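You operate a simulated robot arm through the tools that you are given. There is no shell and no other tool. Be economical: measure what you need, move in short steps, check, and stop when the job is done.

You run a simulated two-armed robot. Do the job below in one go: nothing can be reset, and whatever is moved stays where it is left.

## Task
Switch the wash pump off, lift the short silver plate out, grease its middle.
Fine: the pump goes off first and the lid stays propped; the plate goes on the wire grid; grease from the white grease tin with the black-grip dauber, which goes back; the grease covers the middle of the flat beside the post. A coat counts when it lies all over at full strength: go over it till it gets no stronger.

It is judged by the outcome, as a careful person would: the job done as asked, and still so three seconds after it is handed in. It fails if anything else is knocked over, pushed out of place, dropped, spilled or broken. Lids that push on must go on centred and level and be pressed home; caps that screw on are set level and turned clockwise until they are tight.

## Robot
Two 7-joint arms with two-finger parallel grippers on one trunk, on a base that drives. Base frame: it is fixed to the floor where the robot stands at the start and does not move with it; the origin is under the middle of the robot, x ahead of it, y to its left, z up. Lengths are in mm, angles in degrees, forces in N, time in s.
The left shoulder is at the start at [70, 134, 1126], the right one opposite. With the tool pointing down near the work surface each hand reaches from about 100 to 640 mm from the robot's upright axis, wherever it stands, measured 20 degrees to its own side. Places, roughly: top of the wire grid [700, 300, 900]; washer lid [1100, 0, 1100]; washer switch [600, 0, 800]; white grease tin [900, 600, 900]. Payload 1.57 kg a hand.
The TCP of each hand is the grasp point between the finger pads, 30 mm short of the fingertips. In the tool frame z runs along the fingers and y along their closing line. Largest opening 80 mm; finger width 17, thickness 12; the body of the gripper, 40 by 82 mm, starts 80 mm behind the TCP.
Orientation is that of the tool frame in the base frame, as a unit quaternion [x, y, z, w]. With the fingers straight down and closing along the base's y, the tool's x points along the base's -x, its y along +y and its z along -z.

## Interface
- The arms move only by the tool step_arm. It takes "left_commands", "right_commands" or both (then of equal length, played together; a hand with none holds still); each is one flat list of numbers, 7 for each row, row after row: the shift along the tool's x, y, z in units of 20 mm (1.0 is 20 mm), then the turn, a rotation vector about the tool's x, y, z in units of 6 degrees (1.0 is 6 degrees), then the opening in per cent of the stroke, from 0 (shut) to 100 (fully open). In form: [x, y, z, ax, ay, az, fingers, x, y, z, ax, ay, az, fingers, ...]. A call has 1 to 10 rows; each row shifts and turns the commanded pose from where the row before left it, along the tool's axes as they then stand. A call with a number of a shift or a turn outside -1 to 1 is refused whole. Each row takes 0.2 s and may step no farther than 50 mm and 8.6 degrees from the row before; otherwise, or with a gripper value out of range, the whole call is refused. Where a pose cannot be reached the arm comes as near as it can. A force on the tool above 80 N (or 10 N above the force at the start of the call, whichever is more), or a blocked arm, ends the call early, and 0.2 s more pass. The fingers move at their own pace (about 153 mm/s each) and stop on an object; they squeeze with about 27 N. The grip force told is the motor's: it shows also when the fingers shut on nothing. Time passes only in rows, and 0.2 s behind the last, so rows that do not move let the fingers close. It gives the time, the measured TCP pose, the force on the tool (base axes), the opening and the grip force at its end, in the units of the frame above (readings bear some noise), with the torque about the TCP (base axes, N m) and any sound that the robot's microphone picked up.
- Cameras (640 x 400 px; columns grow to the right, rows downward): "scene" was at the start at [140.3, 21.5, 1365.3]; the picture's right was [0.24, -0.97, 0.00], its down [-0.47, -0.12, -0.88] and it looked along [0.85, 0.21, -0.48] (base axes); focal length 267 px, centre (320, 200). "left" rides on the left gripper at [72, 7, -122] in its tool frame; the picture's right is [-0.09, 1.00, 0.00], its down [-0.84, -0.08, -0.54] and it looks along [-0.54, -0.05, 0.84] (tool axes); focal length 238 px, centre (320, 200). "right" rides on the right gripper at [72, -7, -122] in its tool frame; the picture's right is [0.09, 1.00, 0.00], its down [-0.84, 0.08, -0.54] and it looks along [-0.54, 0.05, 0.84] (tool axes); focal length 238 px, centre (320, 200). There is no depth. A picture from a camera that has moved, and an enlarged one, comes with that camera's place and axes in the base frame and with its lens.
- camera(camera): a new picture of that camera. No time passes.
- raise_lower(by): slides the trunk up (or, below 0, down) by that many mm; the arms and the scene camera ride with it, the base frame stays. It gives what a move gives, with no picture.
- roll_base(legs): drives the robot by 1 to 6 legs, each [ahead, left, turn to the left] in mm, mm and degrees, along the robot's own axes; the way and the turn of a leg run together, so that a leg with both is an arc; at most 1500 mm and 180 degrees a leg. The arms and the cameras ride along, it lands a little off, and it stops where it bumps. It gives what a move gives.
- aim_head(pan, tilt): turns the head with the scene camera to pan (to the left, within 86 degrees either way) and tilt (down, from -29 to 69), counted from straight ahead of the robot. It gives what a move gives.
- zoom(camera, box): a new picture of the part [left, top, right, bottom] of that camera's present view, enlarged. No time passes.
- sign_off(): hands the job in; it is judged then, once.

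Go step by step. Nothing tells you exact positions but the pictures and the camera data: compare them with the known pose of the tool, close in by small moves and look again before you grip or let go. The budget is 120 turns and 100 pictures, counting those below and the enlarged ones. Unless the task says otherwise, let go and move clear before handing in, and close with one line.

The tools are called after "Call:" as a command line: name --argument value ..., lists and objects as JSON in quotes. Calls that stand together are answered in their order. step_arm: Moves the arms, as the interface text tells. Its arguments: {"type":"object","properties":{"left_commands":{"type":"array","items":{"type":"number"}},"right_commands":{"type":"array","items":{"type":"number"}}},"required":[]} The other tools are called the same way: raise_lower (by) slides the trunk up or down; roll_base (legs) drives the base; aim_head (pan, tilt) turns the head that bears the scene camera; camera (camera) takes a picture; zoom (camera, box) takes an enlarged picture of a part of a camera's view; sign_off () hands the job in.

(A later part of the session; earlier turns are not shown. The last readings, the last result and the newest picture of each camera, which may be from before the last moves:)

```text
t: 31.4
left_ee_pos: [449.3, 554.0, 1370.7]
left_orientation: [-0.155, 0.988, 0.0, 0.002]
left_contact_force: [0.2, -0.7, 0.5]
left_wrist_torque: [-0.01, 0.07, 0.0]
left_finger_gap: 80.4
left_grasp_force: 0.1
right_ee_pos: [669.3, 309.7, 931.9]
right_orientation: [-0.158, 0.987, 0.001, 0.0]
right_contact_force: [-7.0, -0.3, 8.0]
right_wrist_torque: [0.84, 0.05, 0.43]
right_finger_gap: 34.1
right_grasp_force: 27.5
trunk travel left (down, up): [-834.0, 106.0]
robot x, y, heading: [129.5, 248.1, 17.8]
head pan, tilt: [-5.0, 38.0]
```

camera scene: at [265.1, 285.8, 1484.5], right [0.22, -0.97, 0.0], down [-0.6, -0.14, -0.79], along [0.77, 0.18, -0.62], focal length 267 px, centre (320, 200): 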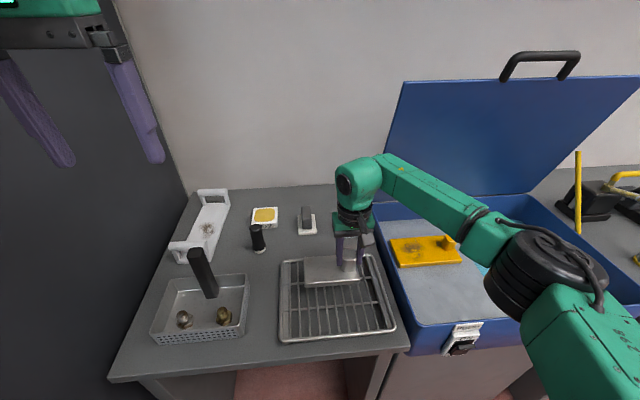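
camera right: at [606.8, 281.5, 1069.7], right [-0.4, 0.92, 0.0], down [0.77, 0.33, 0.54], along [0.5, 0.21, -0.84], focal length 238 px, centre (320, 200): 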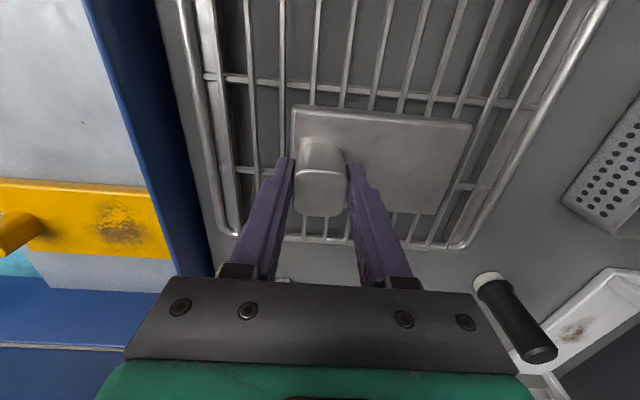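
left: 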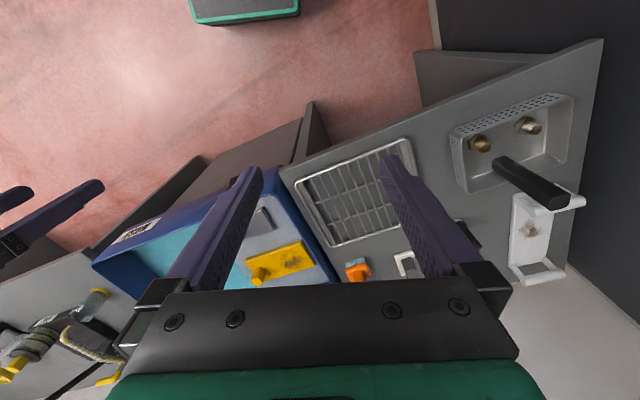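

Call:
step_arm --right_commands '[0, 0, 0, 0, 0, 0, 50, 0, 0, 0, 0, 0, 0, 60, 0, 0, 0, 0, 0, 0, 60, 0, 0, -0.4, 0, 0, 0, 60, 0, 0, -0.8, 0, 0, 0, 60, 0, 0, -0.8, 0, 0, 0, 60, 0, 0, -0.8, 0, 0, 0, 60]'

Call:
camera --camera "right"

Call:
zoom --camera "scene" --box '[260, 220, 420, 350]'

```text
t: 33.0
left_ee_pos: [453.6, 554.9, 1369.5]
left_orientation: [-0.155, 0.988, -0.001, -0.001]
left_contact_force: [-0.3, -0.5, 0.5]
left_wrist_torque: [0.02, -0.03, 0.01]
left_finger_gap: 79.9
left_grasp_force: 0.0
right_ee_pos: [671.8, 309.4, 987.1]
right_orientation: [-0.157, 0.988, -0.001, -0.002]
right_contact_force: [-0.3, -1.2, -0.3]
right_wrist_torque: [0.01, -0.03, 0.02]
right_finger_gap: 48.0
right_grasp_force: 0.1
trunk travel left (down, up): [-834.0, 106.0]
robot x, y, heading: [124.9, 252.2, 17.9]
head pan, tilt: [-5.0, 38.0]
```

```text
64 pictures are left
camera right: at [607.0, 281.2, 1109.5], right [-0.4, 0.92, 0.0], down [0.77, 0.33, 0.54], along [0.5, 0.21, -0.84], focal length 238 px, centre (320, 200)
```

right: 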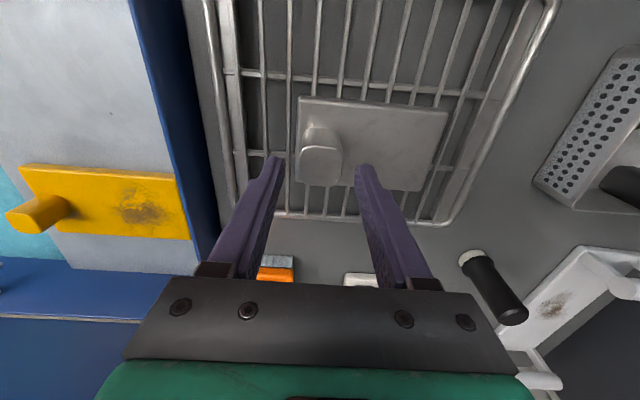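

```text
3.08 times, centred on (340, 285) of scene
camera zoom: at [262.4, 285.8, 1484.8], right [0.22, -0.97, 0.0], down [-0.6, -0.14, -0.79], along [0.77, 0.18, -0.62], focal length 820 px, centre (258, -62)
```

zoom: 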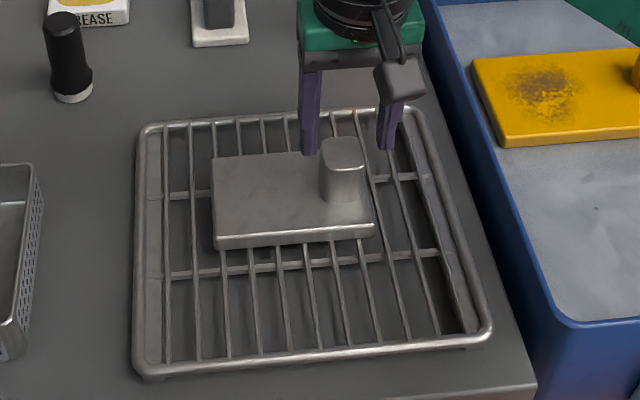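

The plate rests steadily on the grid. The dauber stands near d≈910, l≈324 (top z≈951) and the tin near d≈1048, l≈316. I'll tuck the right hand up and back, then drive ahead for the left hand's reach.

Call:
step_arm --right_commands '[0, 0, -1, 0, 0, 0, 60, 0, 0, -1, 0, 0, 0, 60, 1, -0.8, -1, 0, 0, 0, 60, 1, -0.8, -1, 0, 0, 0, 60, 1, -0.8, -1, 0, 0, 0, 60, 1, -0.8, -1, 0, 0, 0, 60, 1, -0.8, -1, 0, 0, 0, 60, 1, -0.8, -1, 0, 0, 0, 60, 1, -0.8, 0, 0, 0, 0, 60, 1, -0.8, 0, 0, 0, 0, 60]'

Call:
roll_base --legs '[[110, 0, 0], [100, 0, 0]]'

Call:
aim_head --pan 10 --tilt 42

Call:
camera --camera "scene"

Call:
camera --camera "left"

```text
t: 35.2
left_ee_pos: [451.6, 552.9, 1369.7]
left_orientation: [-0.154, 0.988, 0.0, 0.0]
left_contact_force: [-0.1, -0.2, -0.3]
left_wrist_torque: [0.02, -0.01, 0.0]
left_finger_gap: 80.0
left_grasp_force: 0.1
right_ee_pos: [558.9, 138.0, 1148.9]
right_orientation: [-0.158, 0.987, 0.001, -0.001]
right_contact_force: [-0.5, 0.5, -0.1]
right_wrist_torque: [-0.01, -0.03, -0.01]
right_finger_gap: 48.0
right_grasp_force: 0.1
trunk travel left (down, up): [-834.0, 106.0]
robot x, y, heading: [131.6, 249.1, 18.0]
head pan, tilt: [-5.0, 38.0]
```

```text
t: 37.2
left_ee_pos: [639.0, 609.7, 1367.5]
left_orientation: [-0.15, 0.989, 0.001, -0.002]
left_contact_force: [0.8, 0.3, 0.2]
left_wrist_torque: [0.01, 0.08, 0.0]
left_finger_gap: 80.1
left_grasp_force: 0.1
right_ee_pos: [741.4, 194.1, 1146.1]
right_orientation: [-0.152, 0.988, 0.001, -0.002]
right_contact_force: [-0.4, 0.4, -0.8]
right_wrist_torque: [-0.03, 0.06, 0.02]
right_finger_gap: 48.2
right_grasp_force: 0.2
trunk travel left (down, up): [-834.0, 106.0]
robot x, y, heading: [304.1, 310.9, 17.3]
head pan, tilt: [-5.0, 38.0]
stopped in leg 2: the robot was blocked; the commanded pose is now the measured one
```

```text
t: 38.0
left_ee_pos: [637.5, 610.2, 1369.0]
left_orientation: [-0.149, 0.989, -0.001, -0.001]
left_contact_force: [-0.3, 0.2, -0.6]
left_wrist_torque: [-0.02, 0.03, 0.0]
left_finger_gap: 80.1
left_grasp_force: 0.0
right_ee_pos: [739.1, 194.4, 1148.6]
right_orientation: [-0.151, 0.989, -0.001, -0.002]
right_contact_force: [-0.1, -0.6, 0.0]
right_wrist_torque: [0.0, 0.03, 0.0]
right_finger_gap: 48.1
right_grasp_force: 0.0
trunk travel left (down, up): [-834.0, 106.0]
robot x, y, heading: [303.0, 310.9, 17.0]
head pan, tilt: [10.0, 42.0]
```

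```text
62 pictures are left
camera scene: at [434.1, 364.3, 1478.5], right [0.46, -0.89, 0.0], down [-0.6, -0.31, -0.74], along [0.66, 0.34, -0.67], focal length 267 px, centre (320, 200)
```

scene: 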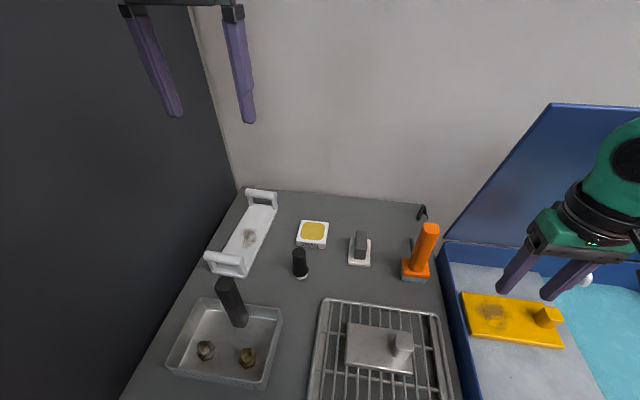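

```text
61 pictures are left
camera left: at [567.8, 595.9, 1489.5], right [-0.21, 0.98, 0.0], down [0.82, 0.17, 0.54], along [0.53, 0.11, -0.84], focal length 238 px, centre (320, 200)
```

left: 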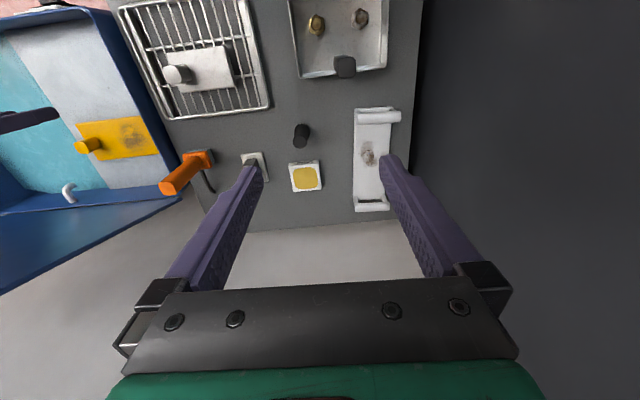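

The base is up against the counter (d≈385). Dauber is at about d 908, l 321; tin at d≈1040, l≈312. I'll back off 8 mm and bring the left hand down toward the dauber.

Call:
roll_base --legs '[[-8, 0, 1]]'

Call:
step_arm --left_commands '[-0.6, -0.3, 0.95, 0, 0, 0, 100, -0.6, -0.3, 0.95, 0, 0, 0, 100, -0.6, -0.3, 0.95, 0, 0, 0, 100, -0.6, -0.3, 0.95, 0, 0, 0, 100, -0.6, -0.3, 0.95, 0, 0, 0, 100, -0.6, -0.3, 0.95, 0, 0, 0, 100, -0.6, -0.3, 0.95, 0, 0, 0, 100, -0.6, -0.3, 0.95, 0, 0, 0, 100, -0.6, -0.3, 0.95, 0, 0, 0, 100, -0.6, -0.3, 0.95, 0, 0, 0, 100]'

Call:
camera --camera "left"

Call:
camera --camera "scene"

```text
t: 38.7
left_ee_pos: [624.1, 613.7, 1368.9]
left_orientation: [-0.158, 0.987, 0.0, -0.001]
left_contact_force: [-0.3, -0.5, 0.2]
left_wrist_torque: [0.01, 0.05, 0.04]
left_finger_gap: 79.6
left_grasp_force: 0.0
right_ee_pos: [733.9, 198.5, 1147.1]
right_orientation: [-0.16, 0.987, 0.0, 0.0]
right_contact_force: [0.9, 0.1, 0.3]
right_wrist_torque: [0.01, 0.02, -0.02]
right_finger_gap: 47.7
right_grasp_force: 0.1
trunk travel left (down, up): [-834.0, 106.0]
robot x, y, heading: [301.2, 307.9, 18.2]
head pan, tilt: [10.0, 42.0]
```

```text
t: 40.9
left_ee_pos: [743.7, 595.5, 1177.5]
left_orientation: [-0.158, 0.987, -0.001, 0.001]
left_contact_force: [0.0, -0.7, 0.1]
left_wrist_torque: [0.02, 0.02, 0.02]
left_finger_gap: 80.0
left_grasp_force: 0.1
left hand out of reach, approached as far as the arm can: row 10
right_ee_pos: [731.7, 198.5, 1148.6]
right_orientation: [-0.16, 0.987, 0.001, 0.001]
right_contact_force: [-0.4, 0.4, 0.6]
right_wrist_torque: [-0.04, 0.04, 0.0]
right_finger_gap: 48.0
right_grasp_force: 0.0
trunk travel left (down, up): [-834.0, 106.0]
robot x, y, heading: [300.1, 306.9, 18.5]
head pan, tilt: [10.0, 42.0]
```

```text
60 pictures are left
camera left: at [673.7, 579.6, 1297.8], right [-0.22, 0.97, 0.0], down [0.82, 0.19, 0.54], along [0.53, 0.12, -0.84], focal length 238 px, centre (320, 200)
```

left: 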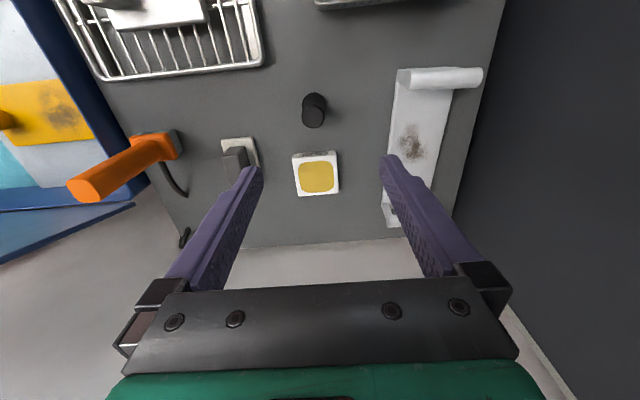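

```text
59 pictures are left
camera scene: at [422.4, 363.3, 1478.9], right [0.47, -0.88, 0.0], down [-0.59, -0.32, -0.74], along [0.65, 0.35, -0.67], focal length 267 px, centre (320, 200)
```

scene: 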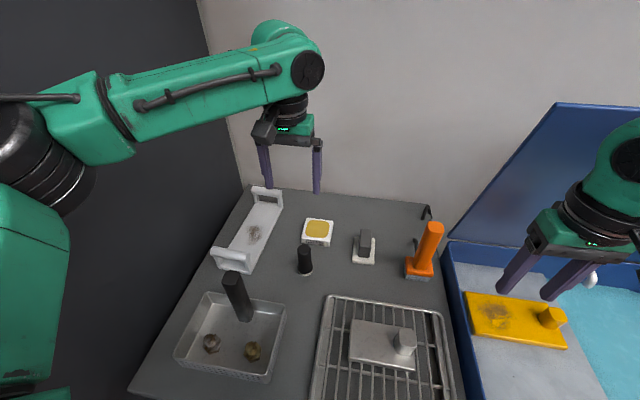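

The reach limit is from being high; lower there's more reach. Going down toward the dauber, correcting forward 16 mm and right 12 mm.

Call:
step_arm --left_commands '[0, 0, 1, 0, 0, 0, 100, 0, 0, 1, 0, 0, 0, 100, 0, -0.1, 1, 0, 0, 0, 100, -0.1, -0.1, 1, 0, 0, 0, 100, -0.1, -0.1, 1, 0, 0, 0, 100, -0.1, -0.1, 1, 0, 0, 0, 100, 0, -0.1, 1, 0, 0, 0, 100, 0, -0.1, 0.9, 0, 0, 0, 100, 0, 0, 0, 0, 0, 0, 100]'

Call:
camera --camera "left"

Call:
zoom --camera "scene" --box '[230, 170, 390, 290]'

```text
t: 42.9
left_ee_pos: [729.7, 597.0, 1029.6]
left_orientation: [-0.158, 0.987, -0.001, 0.002]
left_contact_force: [-0.5, 0.5, 0.3]
left_wrist_torque: [-0.02, 0.04, 0.05]
left_finger_gap: 79.8
left_grasp_force: 0.1
left hand out of reach, approached as far as the arm can: row 4, 5, 6, 7, 8
right_ee_pos: [731.0, 198.6, 1148.7]
right_orientation: [-0.16, 0.987, -0.001, 0.0]
right_contact_force: [0.6, 0.2, 1.2]
right_wrist_torque: [0.01, -0.01, 0.0]
right_finger_gap: 48.0
right_grasp_force: 0.1
trunk travel left (down, up): [-834.0, 106.0]
robot x, y, heading: [301.8, 309.5, 18.1]
head pan, tilt: [10.0, 42.0]
```

```text
58 pictures are left
camera left: at [659.5, 580.7, 1148.5], right [-0.22, 0.97, 0.0], down [0.82, 0.19, 0.54], along [0.53, 0.12, -0.84], focal length 238 px, centre (320, 200)
```

left: 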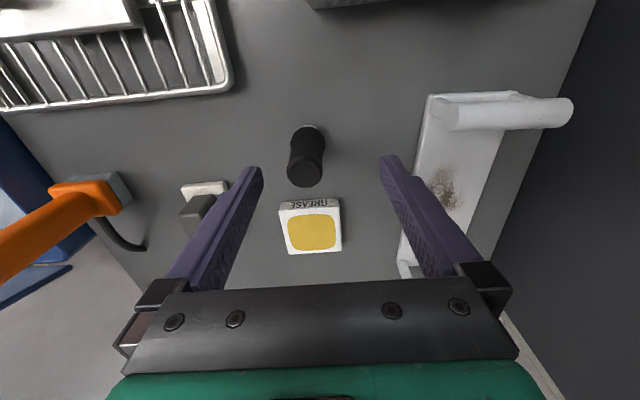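

```text
3.33 times, centred on (310, 230) of scene
camera zoom: at [422.2, 362.9, 1478.9], right [0.47, -0.88, 0.0], down [-0.59, -0.32, -0.74], along [0.66, 0.35, -0.67], focal length 889 px, centre (353, 100)
```

zoom: 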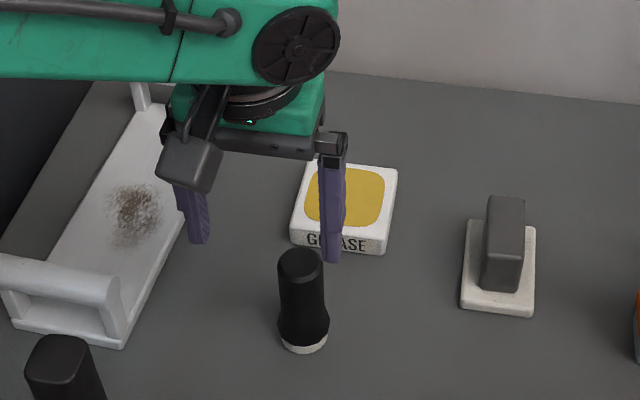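

Reach shrinks as I go lower with the trunk this high. I'll raise the hand and lower the trunk instead, so the shoulder sits nearer the work.

Call:
step_arm --left_commands '[0, 0, -1, 0, 0, 0, 100, 0, 0, -1, 0, 0, 0, 100, 0, 0, -1, 0, 0, 0, 100, 0, 0, -1, 0, 0, 0, 100, 0, 0, -1, 0, 0, 0, 100]' --right_commands '[0, 0, -1, 0, 0, 0, 60, 0, 0, -1, 0, 0, 0, 60, 0, 0, -1, 0, 0, 0, 60, 0, 0, -1, 0, 0, 0, 60, 0, 0, -1, 0, 0, 0, 60]'

Call:
raise_lower --by -140

Call:
step_arm --left_commands '[-0.3, -0.2, 0, 0, 0, 0, 100, -0.3, -0.2, 0, 0, 0, 0, 100, -0.3, -0.2, 0, 0, 0, 0, 100, -0.3, -0.2, 0, 0, 0, 0, 100, 0, 0, 0, 0, 0, 0, 100]'

Call:
camera --camera "left"

```text
t: 44.1
left_ee_pos: [729.0, 596.6, 1125.8]
left_orientation: [-0.158, 0.987, 0.0, 0.001]
left_contact_force: [0.2, -0.7, -0.2]
left_wrist_torque: [0.0, 0.04, -0.01]
left_finger_gap: 80.1
left_grasp_force: 0.0
right_ee_pos: [730.5, 198.4, 1249.5]
right_orientation: [-0.159, 0.987, -0.001, 0.0]
right_contact_force: [-0.6, -0.3, -0.5]
right_wrist_torque: [0.02, -0.02, 0.02]
right_finger_gap: 48.1
right_grasp_force: 0.0
trunk travel left (down, up): [-834.0, 106.0]
robot x, y, heading: [298.2, 305.8, 18.3]
head pan, tilt: [10.0, 42.0]
```

```text
t: 45.8
left_ee_pos: [729.5, 596.8, 986.3]
left_orientation: [-0.158, 0.987, 0.0, 0.0]
left_contact_force: [-0.7, -0.6, 1.2]
left_wrist_torque: [-0.03, -0.06, -0.01]
left_finger_gap: 80.1
left_grasp_force: 0.1
right_ee_pos: [732.4, 198.5, 1109.8]
right_orientation: [-0.16, 0.987, 0.0, 0.001]
right_contact_force: [0.2, 0.2, 0.2]
right_wrist_torque: [-0.01, -0.03, 0.0]
right_finger_gap: 47.9
right_grasp_force: 0.0
trunk travel left (down, up): [-694.0, 246.0]
robot x, y, heading: [300.2, 308.4, 18.1]
head pan, tilt: [10.0, 42.0]
```

```text
t: 47.0
left_ee_pos: [745.4, 593.3, 986.4]
left_orientation: [-0.158, 0.987, 0.0, 0.001]
left_contact_force: [-0.1, -0.3, -0.5]
left_wrist_torque: [0.0, 0.01, -0.01]
left_finger_gap: 79.9
left_grasp_force: 0.0
left hand out of reach, approached as far as the arm can: row 3, 4
right_ee_pos: [731.6, 198.0, 1109.5]
right_orientation: [-0.161, 0.987, 0.0, 0.0]
right_contact_force: [-0.8, 0.7, 0.7]
right_wrist_torque: [-0.01, 0.02, 0.03]
right_finger_gap: 48.2
right_grasp_force: 0.1
trunk travel left (down, up): [-694.0, 246.0]
robot x, y, heading: [295.6, 309.3, 18.1]
head pan, tilt: [10.0, 42.0]
```

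```text
56 pictures are left
camera left: at [676.0, 576.9, 1107.4], right [-0.22, 0.97, 0.0], down [0.82, 0.19, 0.54], along [0.53, 0.12, -0.84], focal length 238 px, centre (320, 200)
```

left: 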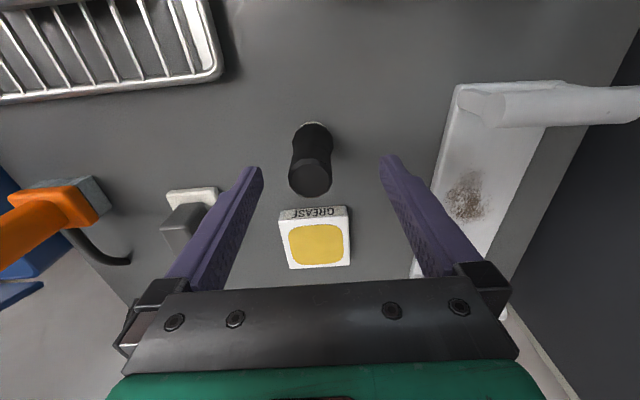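

The vertical tool is at its reach limit. The dauber can be pinched from the sides with the tool tilted forward 45° (closing line stays across), which gains reach while the dauber stays upright. Tilting now.

Call:
step_arm --left_commands '[0, 0, -0.5, 0, -1, 0, 100, 0, 0, 0, 0, -1, 0, 100, 0, 0, 0, 0, -1, 0, 100, 0, 0, 0, 0, -1, 0, 100, 0, 0, 0, 0, -1, 0, 100, 0, 0, 0, 0, -1, 0, 100, 0, 0, 0, 0, -1, 0, 100, 0, 0, 0, 0, -0.5, 0, 100]'

Call:
camera --camera "left"

Call:
camera --camera "scene"

```text
t: 48.8
left_ee_pos: [746.9, 592.9, 996.0]
left_orientation: [-0.145, 0.912, 0.059, 0.379]
left_contact_force: [0.3, -0.3, -0.7]
left_wrist_torque: [-0.02, -0.01, -0.01]
left_finger_gap: 79.9
left_grasp_force: 0.1
right_ee_pos: [731.7, 198.3, 1109.8]
right_orientation: [-0.16, 0.987, 0.0, 0.0]
right_contact_force: [0.4, -0.3, -0.1]
right_wrist_torque: [0.0, 0.01, 0.01]
right_finger_gap: 48.1
right_grasp_force: 0.1
trunk travel left (down, up): [-694.0, 246.0]
robot x, y, heading: [300.5, 308.6, 18.1]
head pan, tilt: [10.0, 42.0]
```

```text
55 pictures are left
camera left: at [614.6, 555.8, 1030.6], right [-0.25, 0.97, 0.06], down [0.22, -0.01, 0.98], along [0.94, 0.26, -0.21], focal length 238 px, centre (320, 200)
```

left: 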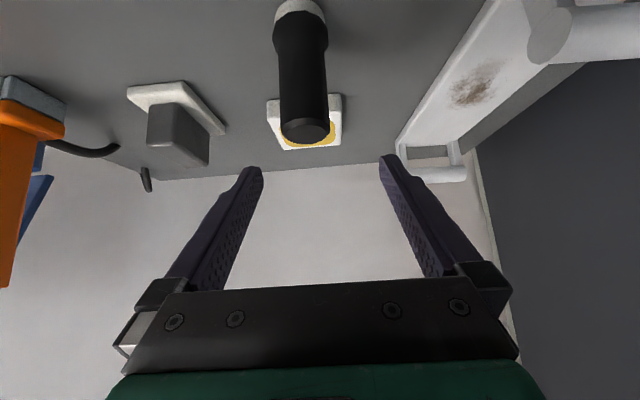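

```text
54 pictures are left
camera scene: at [422.3, 363.1, 1338.9], right [0.47, -0.88, 0.0], down [-0.59, -0.32, -0.74], along [0.65, 0.35, -0.67], focal length 267 px, centre (320, 200)
```

scene: 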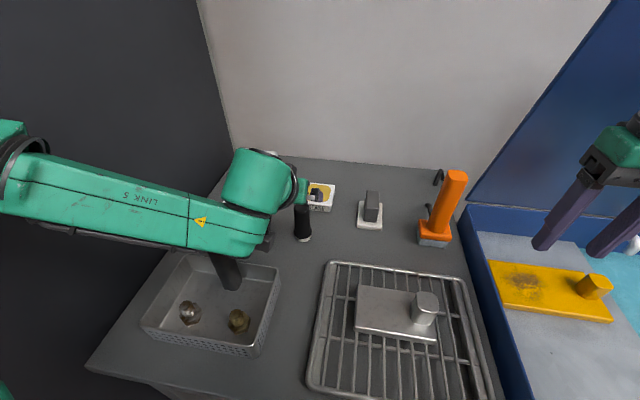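

Reach is better now. The dauber's top is about d 904, l 322. Moving down to straddle it at about z 938.

Call:
step_arm --left_commands '[0.42, -0.1, 0.6, 0, 0, 0, 100, 0.42, -0.1, 0.6, 0, 0, 0, 100, 0.42, -0.1, 0.6, 0, 0, 0, 100, 0.42, -0.1, 0.6, 0, 0, 0, 100, 0, 0, 0, 0, 0, 0, 100]'

Call:
camera --camera "left"

Call:
zoom --camera "scene" --box '[180, 140, 380, 290]'

```text
t: 50.0
left_ee_pos: [758.7, 590.2, 936.0]
left_orientation: [-0.145, 0.912, 0.06, 0.379]
left_contact_force: [-0.6, -0.3, 0.0]
left_wrist_torque: [0.0, 0.03, -0.02]
left_finger_gap: 79.9
left_grasp_force: 0.1
right_ee_pos: [730.7, 199.4, 1110.2]
right_orientation: [-0.16, 0.987, 0.0, 0.0]
right_contact_force: [0.4, 1.1, 0.2]
right_wrist_torque: [-0.01, -0.03, -0.02]
right_finger_gap: 48.1
right_grasp_force: 0.0
trunk travel left (down, up): [-694.0, 246.0]
robot x, y, heading: [300.7, 305.7, 18.3]
head pan, tilt: [10.0, 42.0]
```

```text
53 pictures are left
camera left: at [626.2, 552.9, 970.5], right [-0.25, 0.97, 0.07], down [0.22, -0.01, 0.98], along [0.94, 0.26, -0.21], focal length 238 px, centre (320, 200)
```

left: 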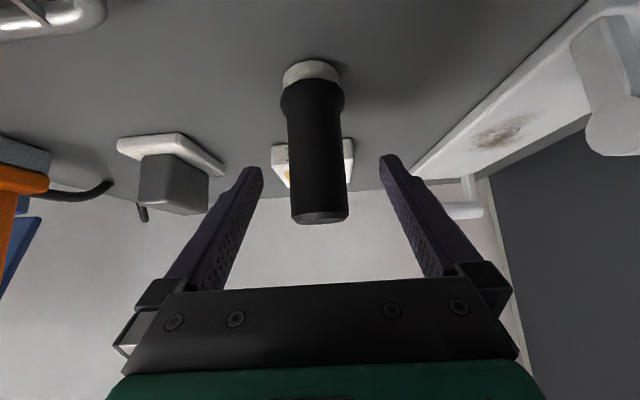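

```text
2.67 times, centred on (280, 215) of scene
camera zoom: at [421.9, 362.9, 1338.9], right [0.47, -0.88, 0.0], down [-0.59, -0.32, -0.74], along [0.66, 0.35, -0.67], focal length 711 px, centre (427, 160)
```

zoom: 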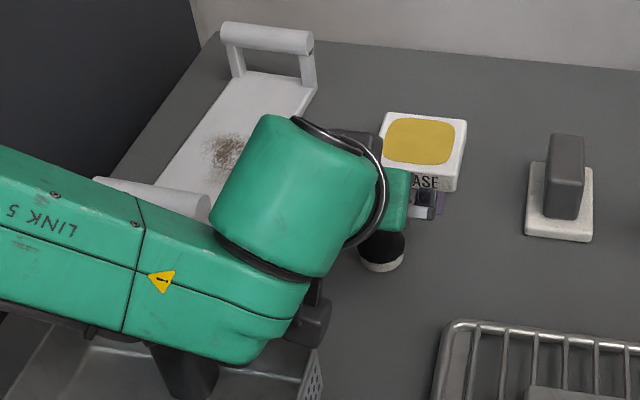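

Dauber is centred between the fingers. Closing.

Call:
step_arm --left_commands '[0, 0, 0, 0, 0, 0, 60, 0, 0, 0, 0, 0, 0, 40, 0, 0, 0, 0, 0, 0, 0, 0, 0, 0, 0, 0, 0, 0]'

Call:
camera --camera "left"

```text
t: 51.0
left_ee_pos: [758.3, 589.8, 936.3]
left_orientation: [-0.146, 0.912, 0.06, 0.378]
left_contact_force: [-0.2, -0.3, 0.2]
left_wrist_torque: [0.05, -0.01, 0.02]
left_finger_gap: 35.6
left_grasp_force: 27.1
right_ee_pos: [730.9, 198.7, 1110.6]
right_orientation: [-0.16, 0.987, 0.0, 0.0]
right_contact_force: [0.6, 0.4, 0.7]
right_wrist_torque: [-0.06, 0.02, 0.0]
right_finger_gap: 48.1
right_grasp_force: 0.0
trunk travel left (down, up): [-694.0, 246.0]
robot x, y, heading: [298.3, 308.3, 18.2]
head pan, tilt: [10.0, 42.0]
```

```text
51 pictures are left
camera left: at [626.4, 552.9, 970.6], right [-0.25, 0.97, 0.07], down [0.22, -0.01, 0.97], along [0.94, 0.26, -0.21], focal length 238 px, centre (320, 200)
```

left: 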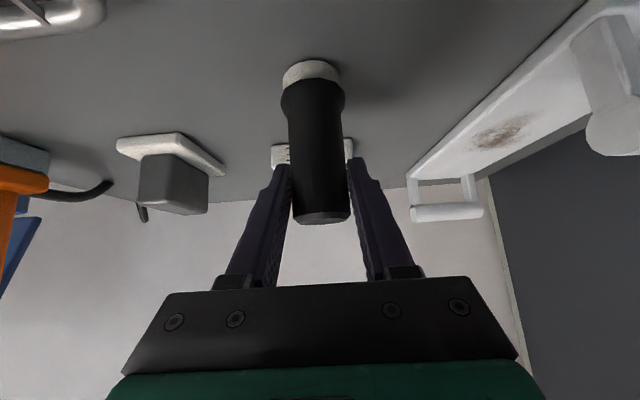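

Gripped. Lifting straight up 60 mm and checking the forearm's clearance over the black handle in the basket.

Call:
step_arm --left_commands '[-0.3, 0, -0.3, 0, 0, 0, 0, -0.45, 0, -0.45, 0, 0, 0, 0, -0.45, 0, -0.45, 0, 0, 0, 0, -0.45, 0, -0.45, 0, 0, 0, 0, -0.45, 0, -0.45, 0, 0, 0, 0]'

Call:
camera --camera "scene"

Call:
camera --camera "left"

```text
t: 52.2
left_ee_pos: [757.9, 587.7, 995.7]
left_orientation: [-0.145, 0.912, 0.06, 0.378]
left_contact_force: [-0.2, -0.2, -2.3]
left_wrist_torque: [-0.03, -0.01, 0.0]
left_finger_gap: 35.8
left_grasp_force: 26.6
right_ee_pos: [730.7, 199.1, 1109.7]
right_orientation: [-0.159, 0.987, 0.001, 0.0]
right_contact_force: [-0.6, -0.3, -0.1]
right_wrist_torque: [0.0, 0.04, 0.02]
right_finger_gap: 48.3
right_grasp_force: 0.1
trunk travel left (down, up): [-694.0, 246.0]
robot x, y, heading: [301.0, 307.2, 18.4]
head pan, tilt: [10.0, 42.0]
```

```text
50 pictures are left
camera scene: at [421.9, 362.9, 1338.9], right [0.47, -0.88, 0.0], down [-0.59, -0.32, -0.74], along [0.66, 0.35, -0.67], focal length 267 px, centre (320, 200)
```

scene: 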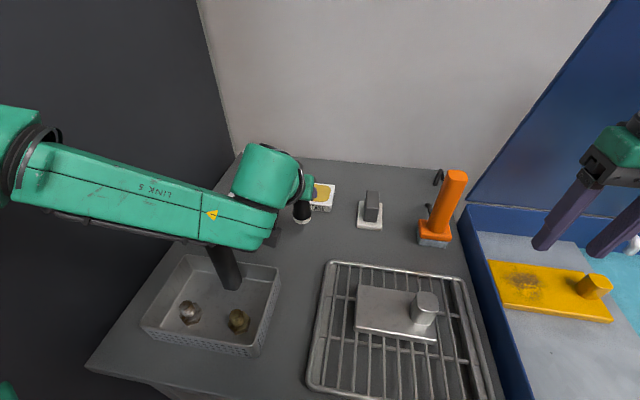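

```text
49 pictures are left
camera left: at [625.9, 551.3, 1031.5], right [-0.25, 0.97, 0.07], down [0.22, -0.01, 0.97], along [0.94, 0.26, -0.21], focal length 238 px, centre (320, 200)
```

left: 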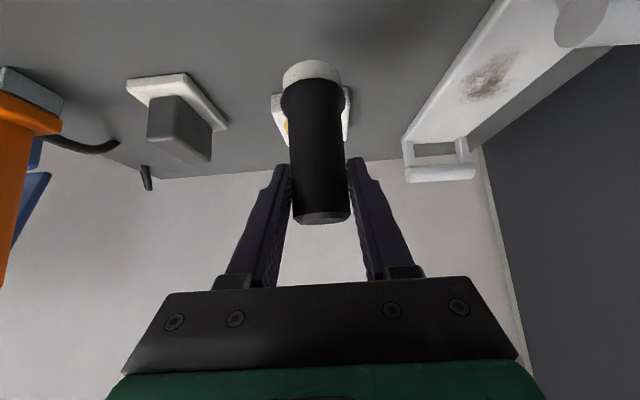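

Forearm clears the handle by roughly 90 mm. Moving forward over the tin at this height.

Call:
step_arm --left_commands '[-0.8, -0.09, 0.8, 0, 0, 0, 0, -0.8, -0.09, 0.8, 0, 0, 0, 0, -0.8, -0.09, 0.8, 0, 0, 0, 0, -0.8, -0.09, 0.8, 0, 0, 0, 0, -0.8, -0.09, 0.8, 0, 0, 0, 0, -0.8, -0.09, 0.8, 0, 0, 0, 0]'

Call:
camera --camera "scene"

Call:
camera --camera "left"

```text
t: 53.6
left_ee_pos: [876.0, 628.0, 1000.3]
left_orientation: [-0.146, 0.912, 0.061, 0.378]
left_contact_force: [0.7, 0.2, 0.0]
left_wrist_torque: [0.02, 0.0, 0.0]
left_finger_gap: 35.7
left_grasp_force: 27.2
left hand out of reach, approached as far as the arm can: row 6
right_ee_pos: [729.6, 198.9, 1108.9]
right_orientation: [-0.159, 0.987, 0.0, 0.0]
right_contact_force: [-0.8, -0.1, -1.0]
right_wrist_torque: [0.02, -0.03, 0.04]
right_finger_gap: 48.1
right_grasp_force: 0.1
trunk travel left (down, up): [-694.0, 246.0]
robot x, y, heading: [298.3, 309.9, 17.9]
head pan, tilt: [10.0, 42.0]
```

```text
48 pictures are left
camera scene: at [422.0, 363.5, 1338.9], right [0.47, -0.88, 0.0], down [-0.59, -0.32, -0.74], along [0.66, 0.35, -0.67], focal length 267 px, centre (320, 200)
```

scene: 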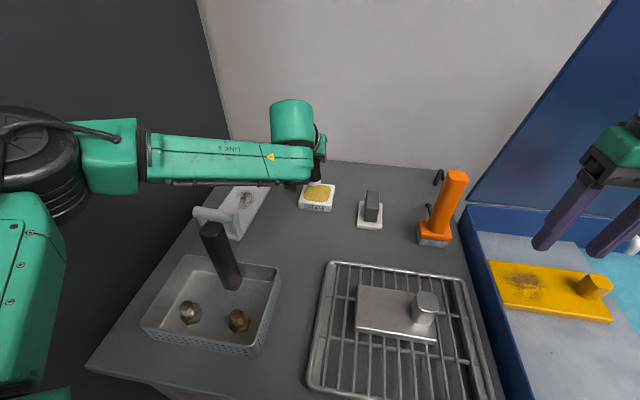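

```text
47 pictures are left
camera left: at [745.3, 591.2, 1034.2], right [-0.25, 0.97, 0.06], down [0.22, -0.01, 0.98], along [0.94, 0.26, -0.21], focal length 238 px, centre (320, 200)
```

left: 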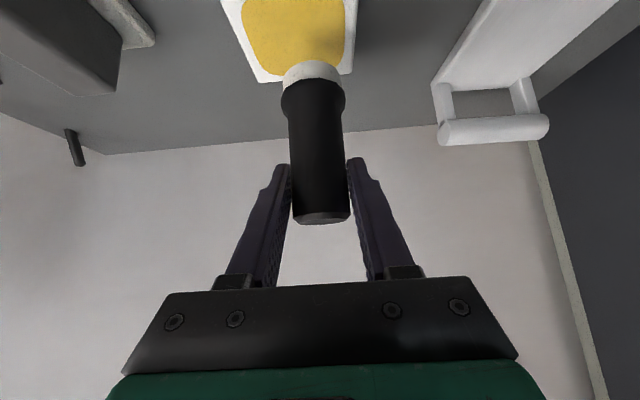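

Dauber is near the tin (d 1028, l 323 vs tin centre ~1039, 311). Shift 12 mm right, then lower by trunk.

Call:
step_arm --left_commands '[0, -0.3, 0, 0, 0, 0, 0, 0, -0.35, 0, 0, 0, 0, 0, 0, 0, 0, 0, 0, 0, 0]'

Call:
raise_lower --by -30

Call:
camera --camera "left"

Call:
zoom --camera "scene" --box '[260, 140, 380, 230]'

```text
t: 54.4
left_ee_pos: [874.1, 618.6, 1001.1]
left_orientation: [-0.146, 0.912, 0.06, 0.379]
left_contact_force: [-1.3, 0.3, -0.3]
left_wrist_torque: [0.03, 0.02, -0.01]
left_finger_gap: 35.4
left_grasp_force: 27.0
left hand out of reach, approached as far as the arm can: row 1, 2
right_ee_pos: [731.8, 198.4, 1109.8]
right_orientation: [-0.16, 0.987, 0.001, 0.0]
right_contact_force: [0.0, -0.5, -0.2]
right_wrist_torque: [-0.01, 0.02, 0.02]
right_finger_gap: 48.0
right_grasp_force: 0.1
trunk travel left (down, up): [-694.0, 246.0]
robot x, y, heading: [299.9, 307.8, 18.0]
head pan, tilt: [10.0, 42.0]
```

```text
t: 55.1
left_ee_pos: [874.2, 619.2, 972.5]
left_orientation: [-0.146, 0.912, 0.06, 0.378]
left_contact_force: [-1.2, 0.5, -0.8]
left_wrist_torque: [0.0, 0.0, 0.0]
left_finger_gap: 35.8
left_grasp_force: 26.5
right_ee_pos: [729.9, 199.6, 1079.6]
right_orientation: [-0.16, 0.987, -0.001, 0.0]
right_contact_force: [-0.9, -0.1, 1.0]
right_wrist_torque: [0.0, -0.01, -0.01]
right_finger_gap: 48.0
right_grasp_force: 0.0
trunk travel left (down, up): [-664.0, 276.0]
robot x, y, heading: [301.0, 311.0, 18.0]
head pan, tilt: [10.0, 42.0]
```

```text
46 pictures are left
camera left: at [741.6, 582.0, 1006.0], right [-0.25, 0.97, 0.06], down [0.22, -0.01, 0.98], along [0.94, 0.26, -0.21], focal length 238 px, centre (320, 200)
```

left: 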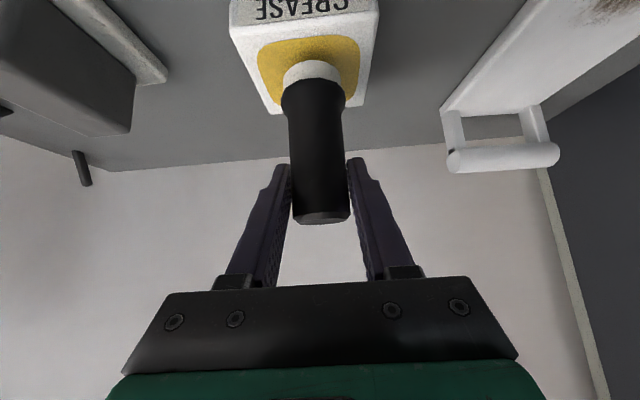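

```text
4.44 times, centred on (320, 185) of scene
camera zoom: at [422.0, 363.0, 1308.8], right [0.47, -0.88, 0.0], down [-0.59, -0.32, -0.74], along [0.66, 0.35, -0.67], focal length 1185 px, centre (320, 267)
```

zoom: 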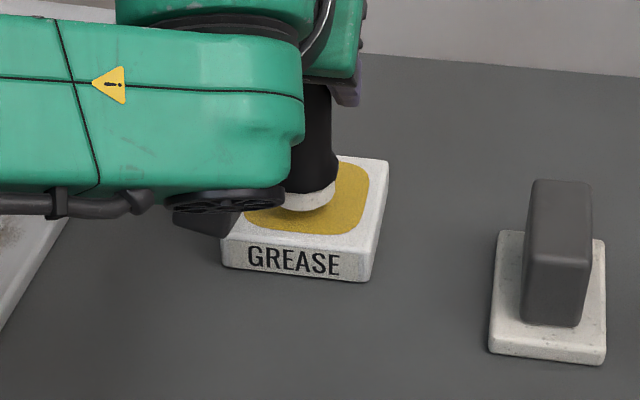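

Tip is over the grease. Lowering in small steps while watching the force.

Call:
raise_lower --by -8

Call:
raise_lower --by -4

Call:
camera --camera "left"

```text
t: 55.7
left_ee_pos: [873.7, 619.7, 965.5]
left_orientation: [-0.146, 0.912, 0.06, 0.379]
left_contact_force: [-0.4, -0.3, -0.5]
left_wrist_torque: [-0.02, 0.02, -0.01]
left_finger_gap: 35.8
left_grasp_force: 27.2
right_ee_pos: [731.4, 198.9, 1072.0]
right_orientation: [-0.159, 0.987, 0.001, 0.0]
right_contact_force: [-0.4, -0.4, 0.1]
right_wrist_torque: [0.0, -0.03, -0.01]
right_finger_gap: 48.1
right_grasp_force: 0.0
trunk travel left (down, up): [-656.0, 284.0]
robot x, y, heading: [299.2, 309.6, 18.2]
head pan, tilt: [10.0, 42.0]
```

```text
t: 56.2
left_ee_pos: [873.6, 618.3, 961.9]
left_orientation: [-0.146, 0.911, 0.061, 0.38]
left_contact_force: [2.1, 1.1, 7.6]
left_wrist_torque: [0.13, 0.0, -0.06]
left_finger_gap: 35.9
left_grasp_force: 26.9
right_ee_pos: [730.9, 198.3, 1068.5]
right_orientation: [-0.16, 0.987, 0.0, 0.0]
right_contact_force: [0.1, 0.4, -0.1]
right_wrist_torque: [0.02, 0.04, 0.02]
right_finger_gap: 48.1
right_grasp_force: 0.1
trunk travel left (down, up): [-652.0, 288.0]
robot x, y, heading: [302.5, 306.4, 18.1]
head pan, tilt: [10.0, 42.0]
```

```text
44 pictures are left
camera left: at [741.5, 581.7, 995.8], right [-0.25, 0.97, 0.06], down [0.22, -0.01, 0.98], along [0.94, 0.26, -0.21], focal length 238 px, centre (320, 200)
```

left: 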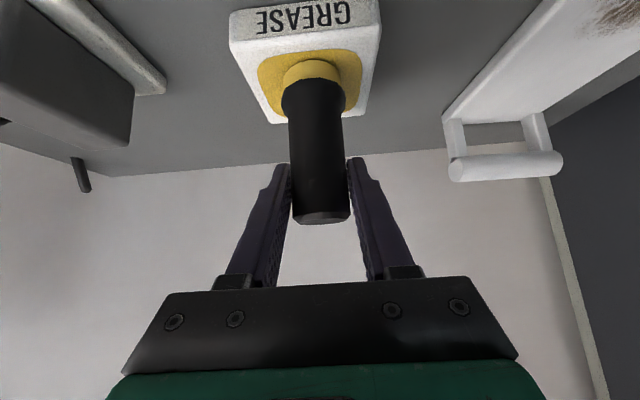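

Tip is loaded (it turned yellow, 7.6 N at TCP z 962 → grease z≈876). Raising, backing the base 150 mm, then carrying it to the plate.

Call:
raise_lower --by 75

Call:
roll_base --legs '[[-150, 0, 0]]'

Call:
step_arm --left_commands '[0.5, -0.8, -0.5, 0, 0, 0, 0, 0.5, -0.8, -0.5, 0, 0, 0, 0, 0.5, -0.8, -0.5, 0, 0, 0, 0, 0.5, -0.8, -0.5, 0, 0, 0, 0, 0.5, -0.8, -0.5, 0, 0, 0, 0, 0.5, -0.8, -0.5, 0, 0, 0, 0, 0.5, -0.8, -0.5, 0, 0, 0, 0, 0.5, -0.8, -0.5, 0, 0, 0, 0, 0.5, -0.8, -0.5, 0, 0, 0, 0, 0.5, -0.8, -0.5, 0, 0, 0, 0]'

Call:
camera --camera "left"

Call:
camera --camera "scene"

```text
t: 57.4
left_ee_pos: [874.4, 618.5, 1034.9]
left_orientation: [-0.146, 0.912, 0.06, 0.378]
left_contact_force: [0.0, -0.1, -1.2]
left_wrist_torque: [0.05, 0.01, -0.03]
left_finger_gap: 35.7
left_grasp_force: 26.8
right_ee_pos: [731.0, 199.8, 1141.1]
right_orientation: [-0.16, 0.987, 0.0, 0.0]
right_contact_force: [0.2, -0.7, 0.6]
right_wrist_torque: [0.02, -0.02, 0.02]
right_finger_gap: 47.6
right_grasp_force: 0.2
trunk travel left (down, up): [-727.0, 213.0]
robot x, y, heading: [302.7, 308.7, 18.3]
head pan, tilt: [10.0, 42.0]
```

```text
t: 58.7
left_ee_pos: [735.2, 574.6, 1033.9]
left_orientation: [-0.146, 0.913, 0.06, 0.377]
left_contact_force: [0.5, -0.3, -1.7]
left_wrist_torque: [-0.01, -0.01, -0.02]
left_finger_gap: 35.8
left_grasp_force: 27.4
right_ee_pos: [594.0, 153.0, 1140.9]
right_orientation: [-0.162, 0.987, 0.0, -0.003]
right_contact_force: [-1.4, -0.2, 0.0]
right_wrist_torque: [-0.01, 0.0, 0.04]
right_finger_gap: 47.9
right_grasp_force: 0.1
trunk travel left (down, up): [-727.0, 213.0]
robot x, y, heading: [157.1, 265.7, 18.2]
head pan, tilt: [10.0, 42.0]
```

```text
t: 60.9
left_ee_pos: [603.6, 432.9, 1047.2]
left_orientation: [-0.147, 0.912, 0.06, 0.378]
left_contact_force: [-0.2, -0.2, -1.0]
left_wrist_torque: [-0.01, 0.02, -0.02]
left_finger_gap: 35.5
left_grasp_force: 27.3
left hand out of reach, approached as far as the arm can: row 2, 3, 4, 5, 6, 7, 8, 9, 10
right_ee_pos: [591.8, 153.3, 1143.5]
right_orientation: [-0.161, 0.987, -0.001, 0.0]
right_contact_force: [0.2, -0.2, 0.2]
right_wrist_torque: [0.01, -0.06, 0.02]
right_finger_gap: 48.3
right_grasp_force: 0.1
trunk travel left (down, up): [-727.0, 213.0]
robot x, y, heading: [158.0, 262.8, 18.2]
head pan, tilt: [10.0, 42.0]
```

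```text
43 pictures are left
camera left: at [472.1, 396.2, 1081.2], right [-0.25, 0.97, 0.06], down [0.22, -0.01, 0.98], along [0.94, 0.26, -0.21], focal length 238 px, centre (320, 200)
```

left: 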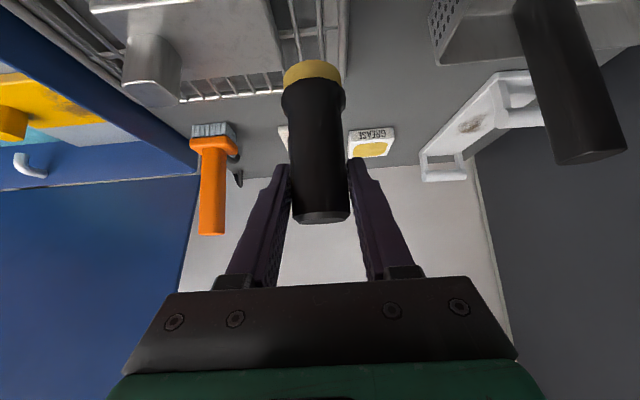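

```text
42 pictures are left
camera scene: at [283.0, 317.2, 1371.9], right [0.47, -0.88, 0.0], down [-0.59, -0.32, -0.74], along [0.65, 0.35, -0.67], focal length 267 px, centre (320, 200)
```

scene: 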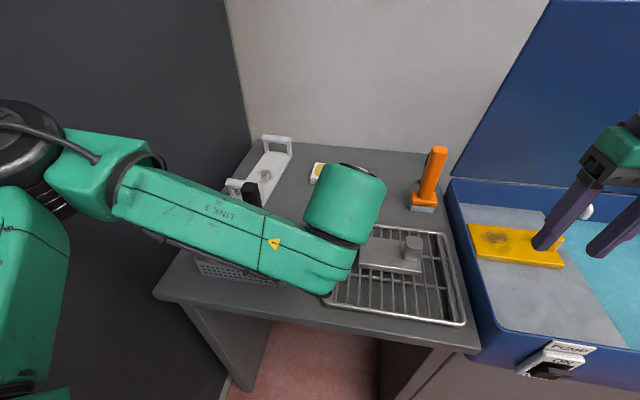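

The left arm can't swing farther inward from here, so I'll give it room: hand left 40 and forward 24, then drive the base 120 mm right.

Call:
step_arm --left_commands '[-0.22, 0.5, 0.22, 0, 0, 0, 0, -0.22, 0.5, 0.22, 0, 0, 0, 0, -0.22, 0.5, 0.22, 0, 0, 0, 0, -0.2, 0.5, 0.2, 0, 0, 0, 0]'

Call:
roll_base --legs '[[0, -120, 0]]'

Call:
aim_head --pan 18 --tilt 45

Call:
camera --camera "left"

Call:
camera --camera "scene"

```text
t: 61.9
left_ee_pos: [615.4, 480.3, 1049.1]
left_orientation: [-0.146, 0.912, 0.06, 0.378]
left_contact_force: [0.5, 0.5, -1.3]
left_wrist_torque: [-0.02, 0.02, -0.02]
left_finger_gap: 35.3
left_grasp_force: 27.4
right_ee_pos: [592.2, 154.1, 1141.4]
right_orientation: [-0.16, 0.987, 0.0, 0.0]
right_contact_force: [0.0, 0.6, -0.2]
right_wrist_torque: [-0.02, -0.03, -0.03]
right_finger_gap: 48.2
right_grasp_force: 0.1
trunk travel left (down, up): [-727.0, 213.0]
robot x, y, heading: [158.6, 261.9, 18.2]
head pan, tilt: [10.0, 42.0]
```

```text
t: 63.1
left_ee_pos: [653.8, 365.7, 1049.1]
left_orientation: [-0.145, 0.912, 0.058, 0.379]
left_contact_force: [-0.2, 0.6, -0.3]
left_wrist_torque: [0.03, -0.02, -0.01]
left_finger_gap: 35.5
left_grasp_force: 26.9
right_ee_pos: [630.9, 39.6, 1143.1]
right_orientation: [-0.159, 0.987, -0.001, 0.0]
right_contact_force: [0.1, 1.0, -0.5]
right_wrist_torque: [0.02, -0.02, 0.0]
right_finger_gap: 48.2
right_grasp_force: 0.1
trunk travel left (down, up): [-727.0, 213.0]
robot x, y, heading: [195.3, 148.5, 17.9]
head pan, tilt: [10.0, 42.0]
```

```text
t: 63.8
left_ee_pos: [653.8, 363.3, 1048.6]
left_orientation: [-0.144, 0.912, 0.06, 0.378]
left_contact_force: [-0.2, -0.4, -0.4]
left_wrist_torque: [0.0, 0.0, 0.01]
left_finger_gap: 35.7
left_grasp_force: 26.7
right_ee_pos: [630.3, 38.8, 1142.5]
right_orientation: [-0.16, 0.987, -0.001, 0.0]
right_contact_force: [-0.5, -0.5, 0.1]
right_wrist_torque: [0.01, -0.01, 0.01]
right_finger_gap: 48.2
right_grasp_force: 0.0
trunk travel left (down, up): [-727.0, 213.0]
robot x, y, heading: [198.7, 150.0, 18.1]
head pan, tilt: [18.0, 45.0]
```

```text
41 pictures are left
camera left: at [522.0, 327.3, 1082.8], right [-0.25, 0.97, 0.07], down [0.22, -0.01, 0.98], along [0.94, 0.25, -0.21], focal length 238 px, centre (320, 200)
```

left: 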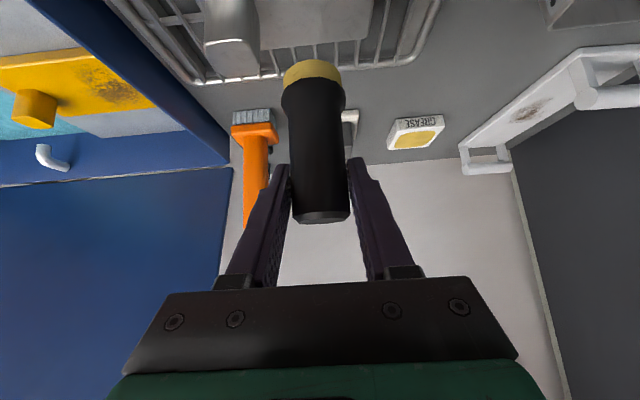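

```text
40 pictures are left
camera scene: at [313.4, 210.4, 1367.6], right [0.59, -0.81, 0.0], down [-0.57, -0.42, -0.71], along [0.57, 0.42, -0.71], focal length 267 px, centre (320, 200)
```

scene: 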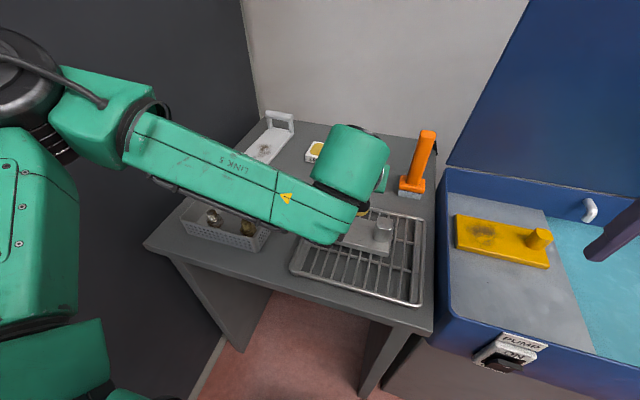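

Dauber is over the flat (TCP d 734, l 141; flat's middle ≈ d 740, l 145). Descending to just above the plate.

Call:
step_arm --left_commands '[0.35, 0.05, 0.4, 0, 0, 0, 0, 0.35, 0.05, 0.4, 0, 0, 0, 0, 0.35, 0.05, 0.4, 0, 0, 0, 0, 0.35, 0.05, 0.4, 0, 0, 0, 0, 0.3, 0, 0.3, 0, 0, 0, 0]'

Call:
camera --camera "left"

Call:
zoom --camera "scene" --box '[280, 150, 440, 310]'

```text
t: 65.0
left_ee_pos: [653.7, 368.0, 997.9]
left_orientation: [-0.145, 0.912, 0.06, 0.378]
left_contact_force: [-0.2, 0.0, -0.6]
left_wrist_torque: [0.03, 0.02, 0.01]
left_finger_gap: 35.6
left_grasp_force: 26.7
right_ee_pos: [631.1, 37.7, 1141.3]
right_orientation: [-0.158, 0.987, 0.0, -0.001]
right_contact_force: [-0.1, 0.1, -0.2]
right_wrist_torque: [0.0, -0.01, 0.0]
right_finger_gap: 48.1
right_grasp_force: 0.1
trunk travel left (down, up): [-727.0, 213.0]
robot x, y, heading: [197.6, 149.7, 17.9]
head pan, tilt: [18.0, 45.0]
```

```text
39 pictures are left
camera left: at [522.2, 332.0, 1031.9], right [-0.25, 0.97, 0.06], down [0.22, -0.01, 0.98], along [0.94, 0.25, -0.21], focal length 238 px, centre (320, 200)
```

left: 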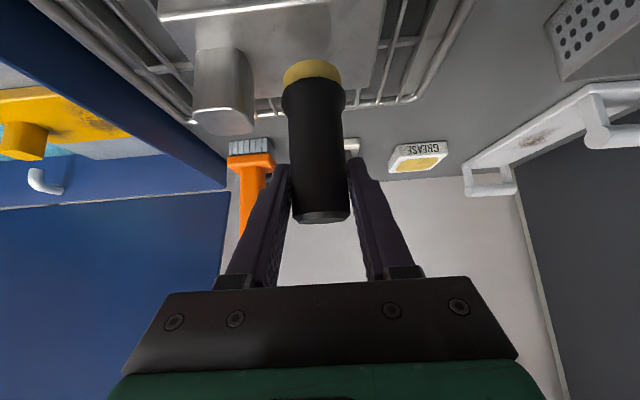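

```text
2.50 times, centred on (360, 230) of scene
camera zoom: at [313.3, 211.0, 1367.5], right [0.59, -0.81, 0.0], down [-0.57, -0.42, -0.71], along [0.57, 0.42, -0.71], focal length 667 px, centre (220, 125)
```

zoom: 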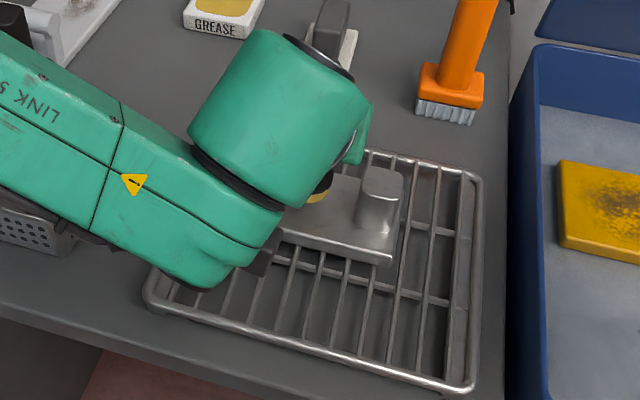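

Call:
step_arm --left_commands '[0.1, 0, 0.6, 0, 0, 0, 0, 0.14, 0, 0.14, 0, 0, 0, 0, 0.1, 0, 0.1, 0, 0, 0, 0, 0, 0, 0, 0, 0, 0, 0]'

```text
t: 66.0
left_ee_pos: [661.1, 370.0, 981.6]
left_orientation: [-0.145, 0.913, 0.059, 0.378]
left_contact_force: [0.3, 0.1, -0.5]
left_wrist_torque: [0.01, -0.01, -0.01]
left_finger_gap: 35.2
left_grasp_force: 27.1
right_ee_pos: [630.1, 37.6, 1142.6]
right_orientation: [-0.159, 0.987, 0.0, 0.0]
right_contact_force: [-0.2, 0.3, -0.5]
right_wrist_torque: [0.0, 0.04, 0.02]
right_finger_gap: 47.9
right_grasp_force: 0.0
trunk travel left (down, up): [-727.0, 213.0]
robot x, y, heading: [196.4, 148.3, 18.0]
head pan, tilt: [18.0, 45.0]
```

Call:
step_arm --left_commands '[0.1, 0, 0.1, 0, 0, 0, 0, 0.1, 0, 0.1, 0, 0, 0, 0, 0, 0, 0, 0, 0, 0, 0]'

Call:
camera --camera "left"

```text
t: 66.8
left_ee_pos: [661.1, 369.9, 978.4]
left_orientation: [-0.145, 0.911, 0.06, 0.381]
left_contact_force: [2.3, -0.1, 9.3]
left_wrist_torque: [0.07, 0.02, -0.04]
left_finger_gap: 35.5
left_grasp_force: 26.9
right_ee_pos: [629.2, 37.4, 1141.7]
right_orientation: [-0.159, 0.987, 0.0, 0.0]
right_contact_force: [0.6, -0.2, 0.5]
right_wrist_torque: [-0.02, 0.0, -0.01]
right_finger_gap: 48.1
right_grasp_force: 0.0
trunk travel left (down, up): [-727.0, 213.0]
robot x, y, heading: [195.4, 146.3, 17.9]
head pan, tilt: [18.0, 45.0]
```

```text
37 pictures are left
camera left: at [529.2, 334.1, 1012.1], right [-0.25, 0.97, 0.06], down [0.22, -0.01, 0.98], along [0.94, 0.25, -0.21], focal length 238 px, centre (320, 200)
```

left: 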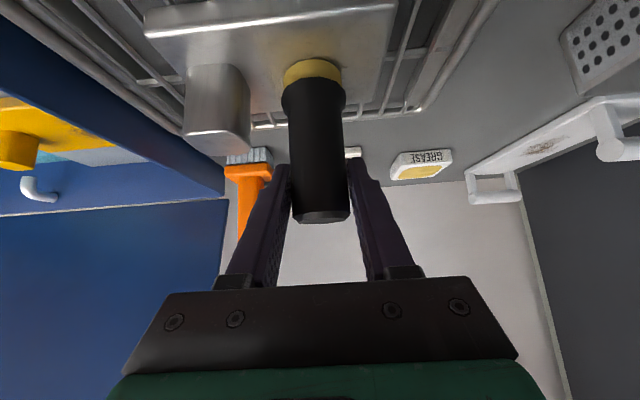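

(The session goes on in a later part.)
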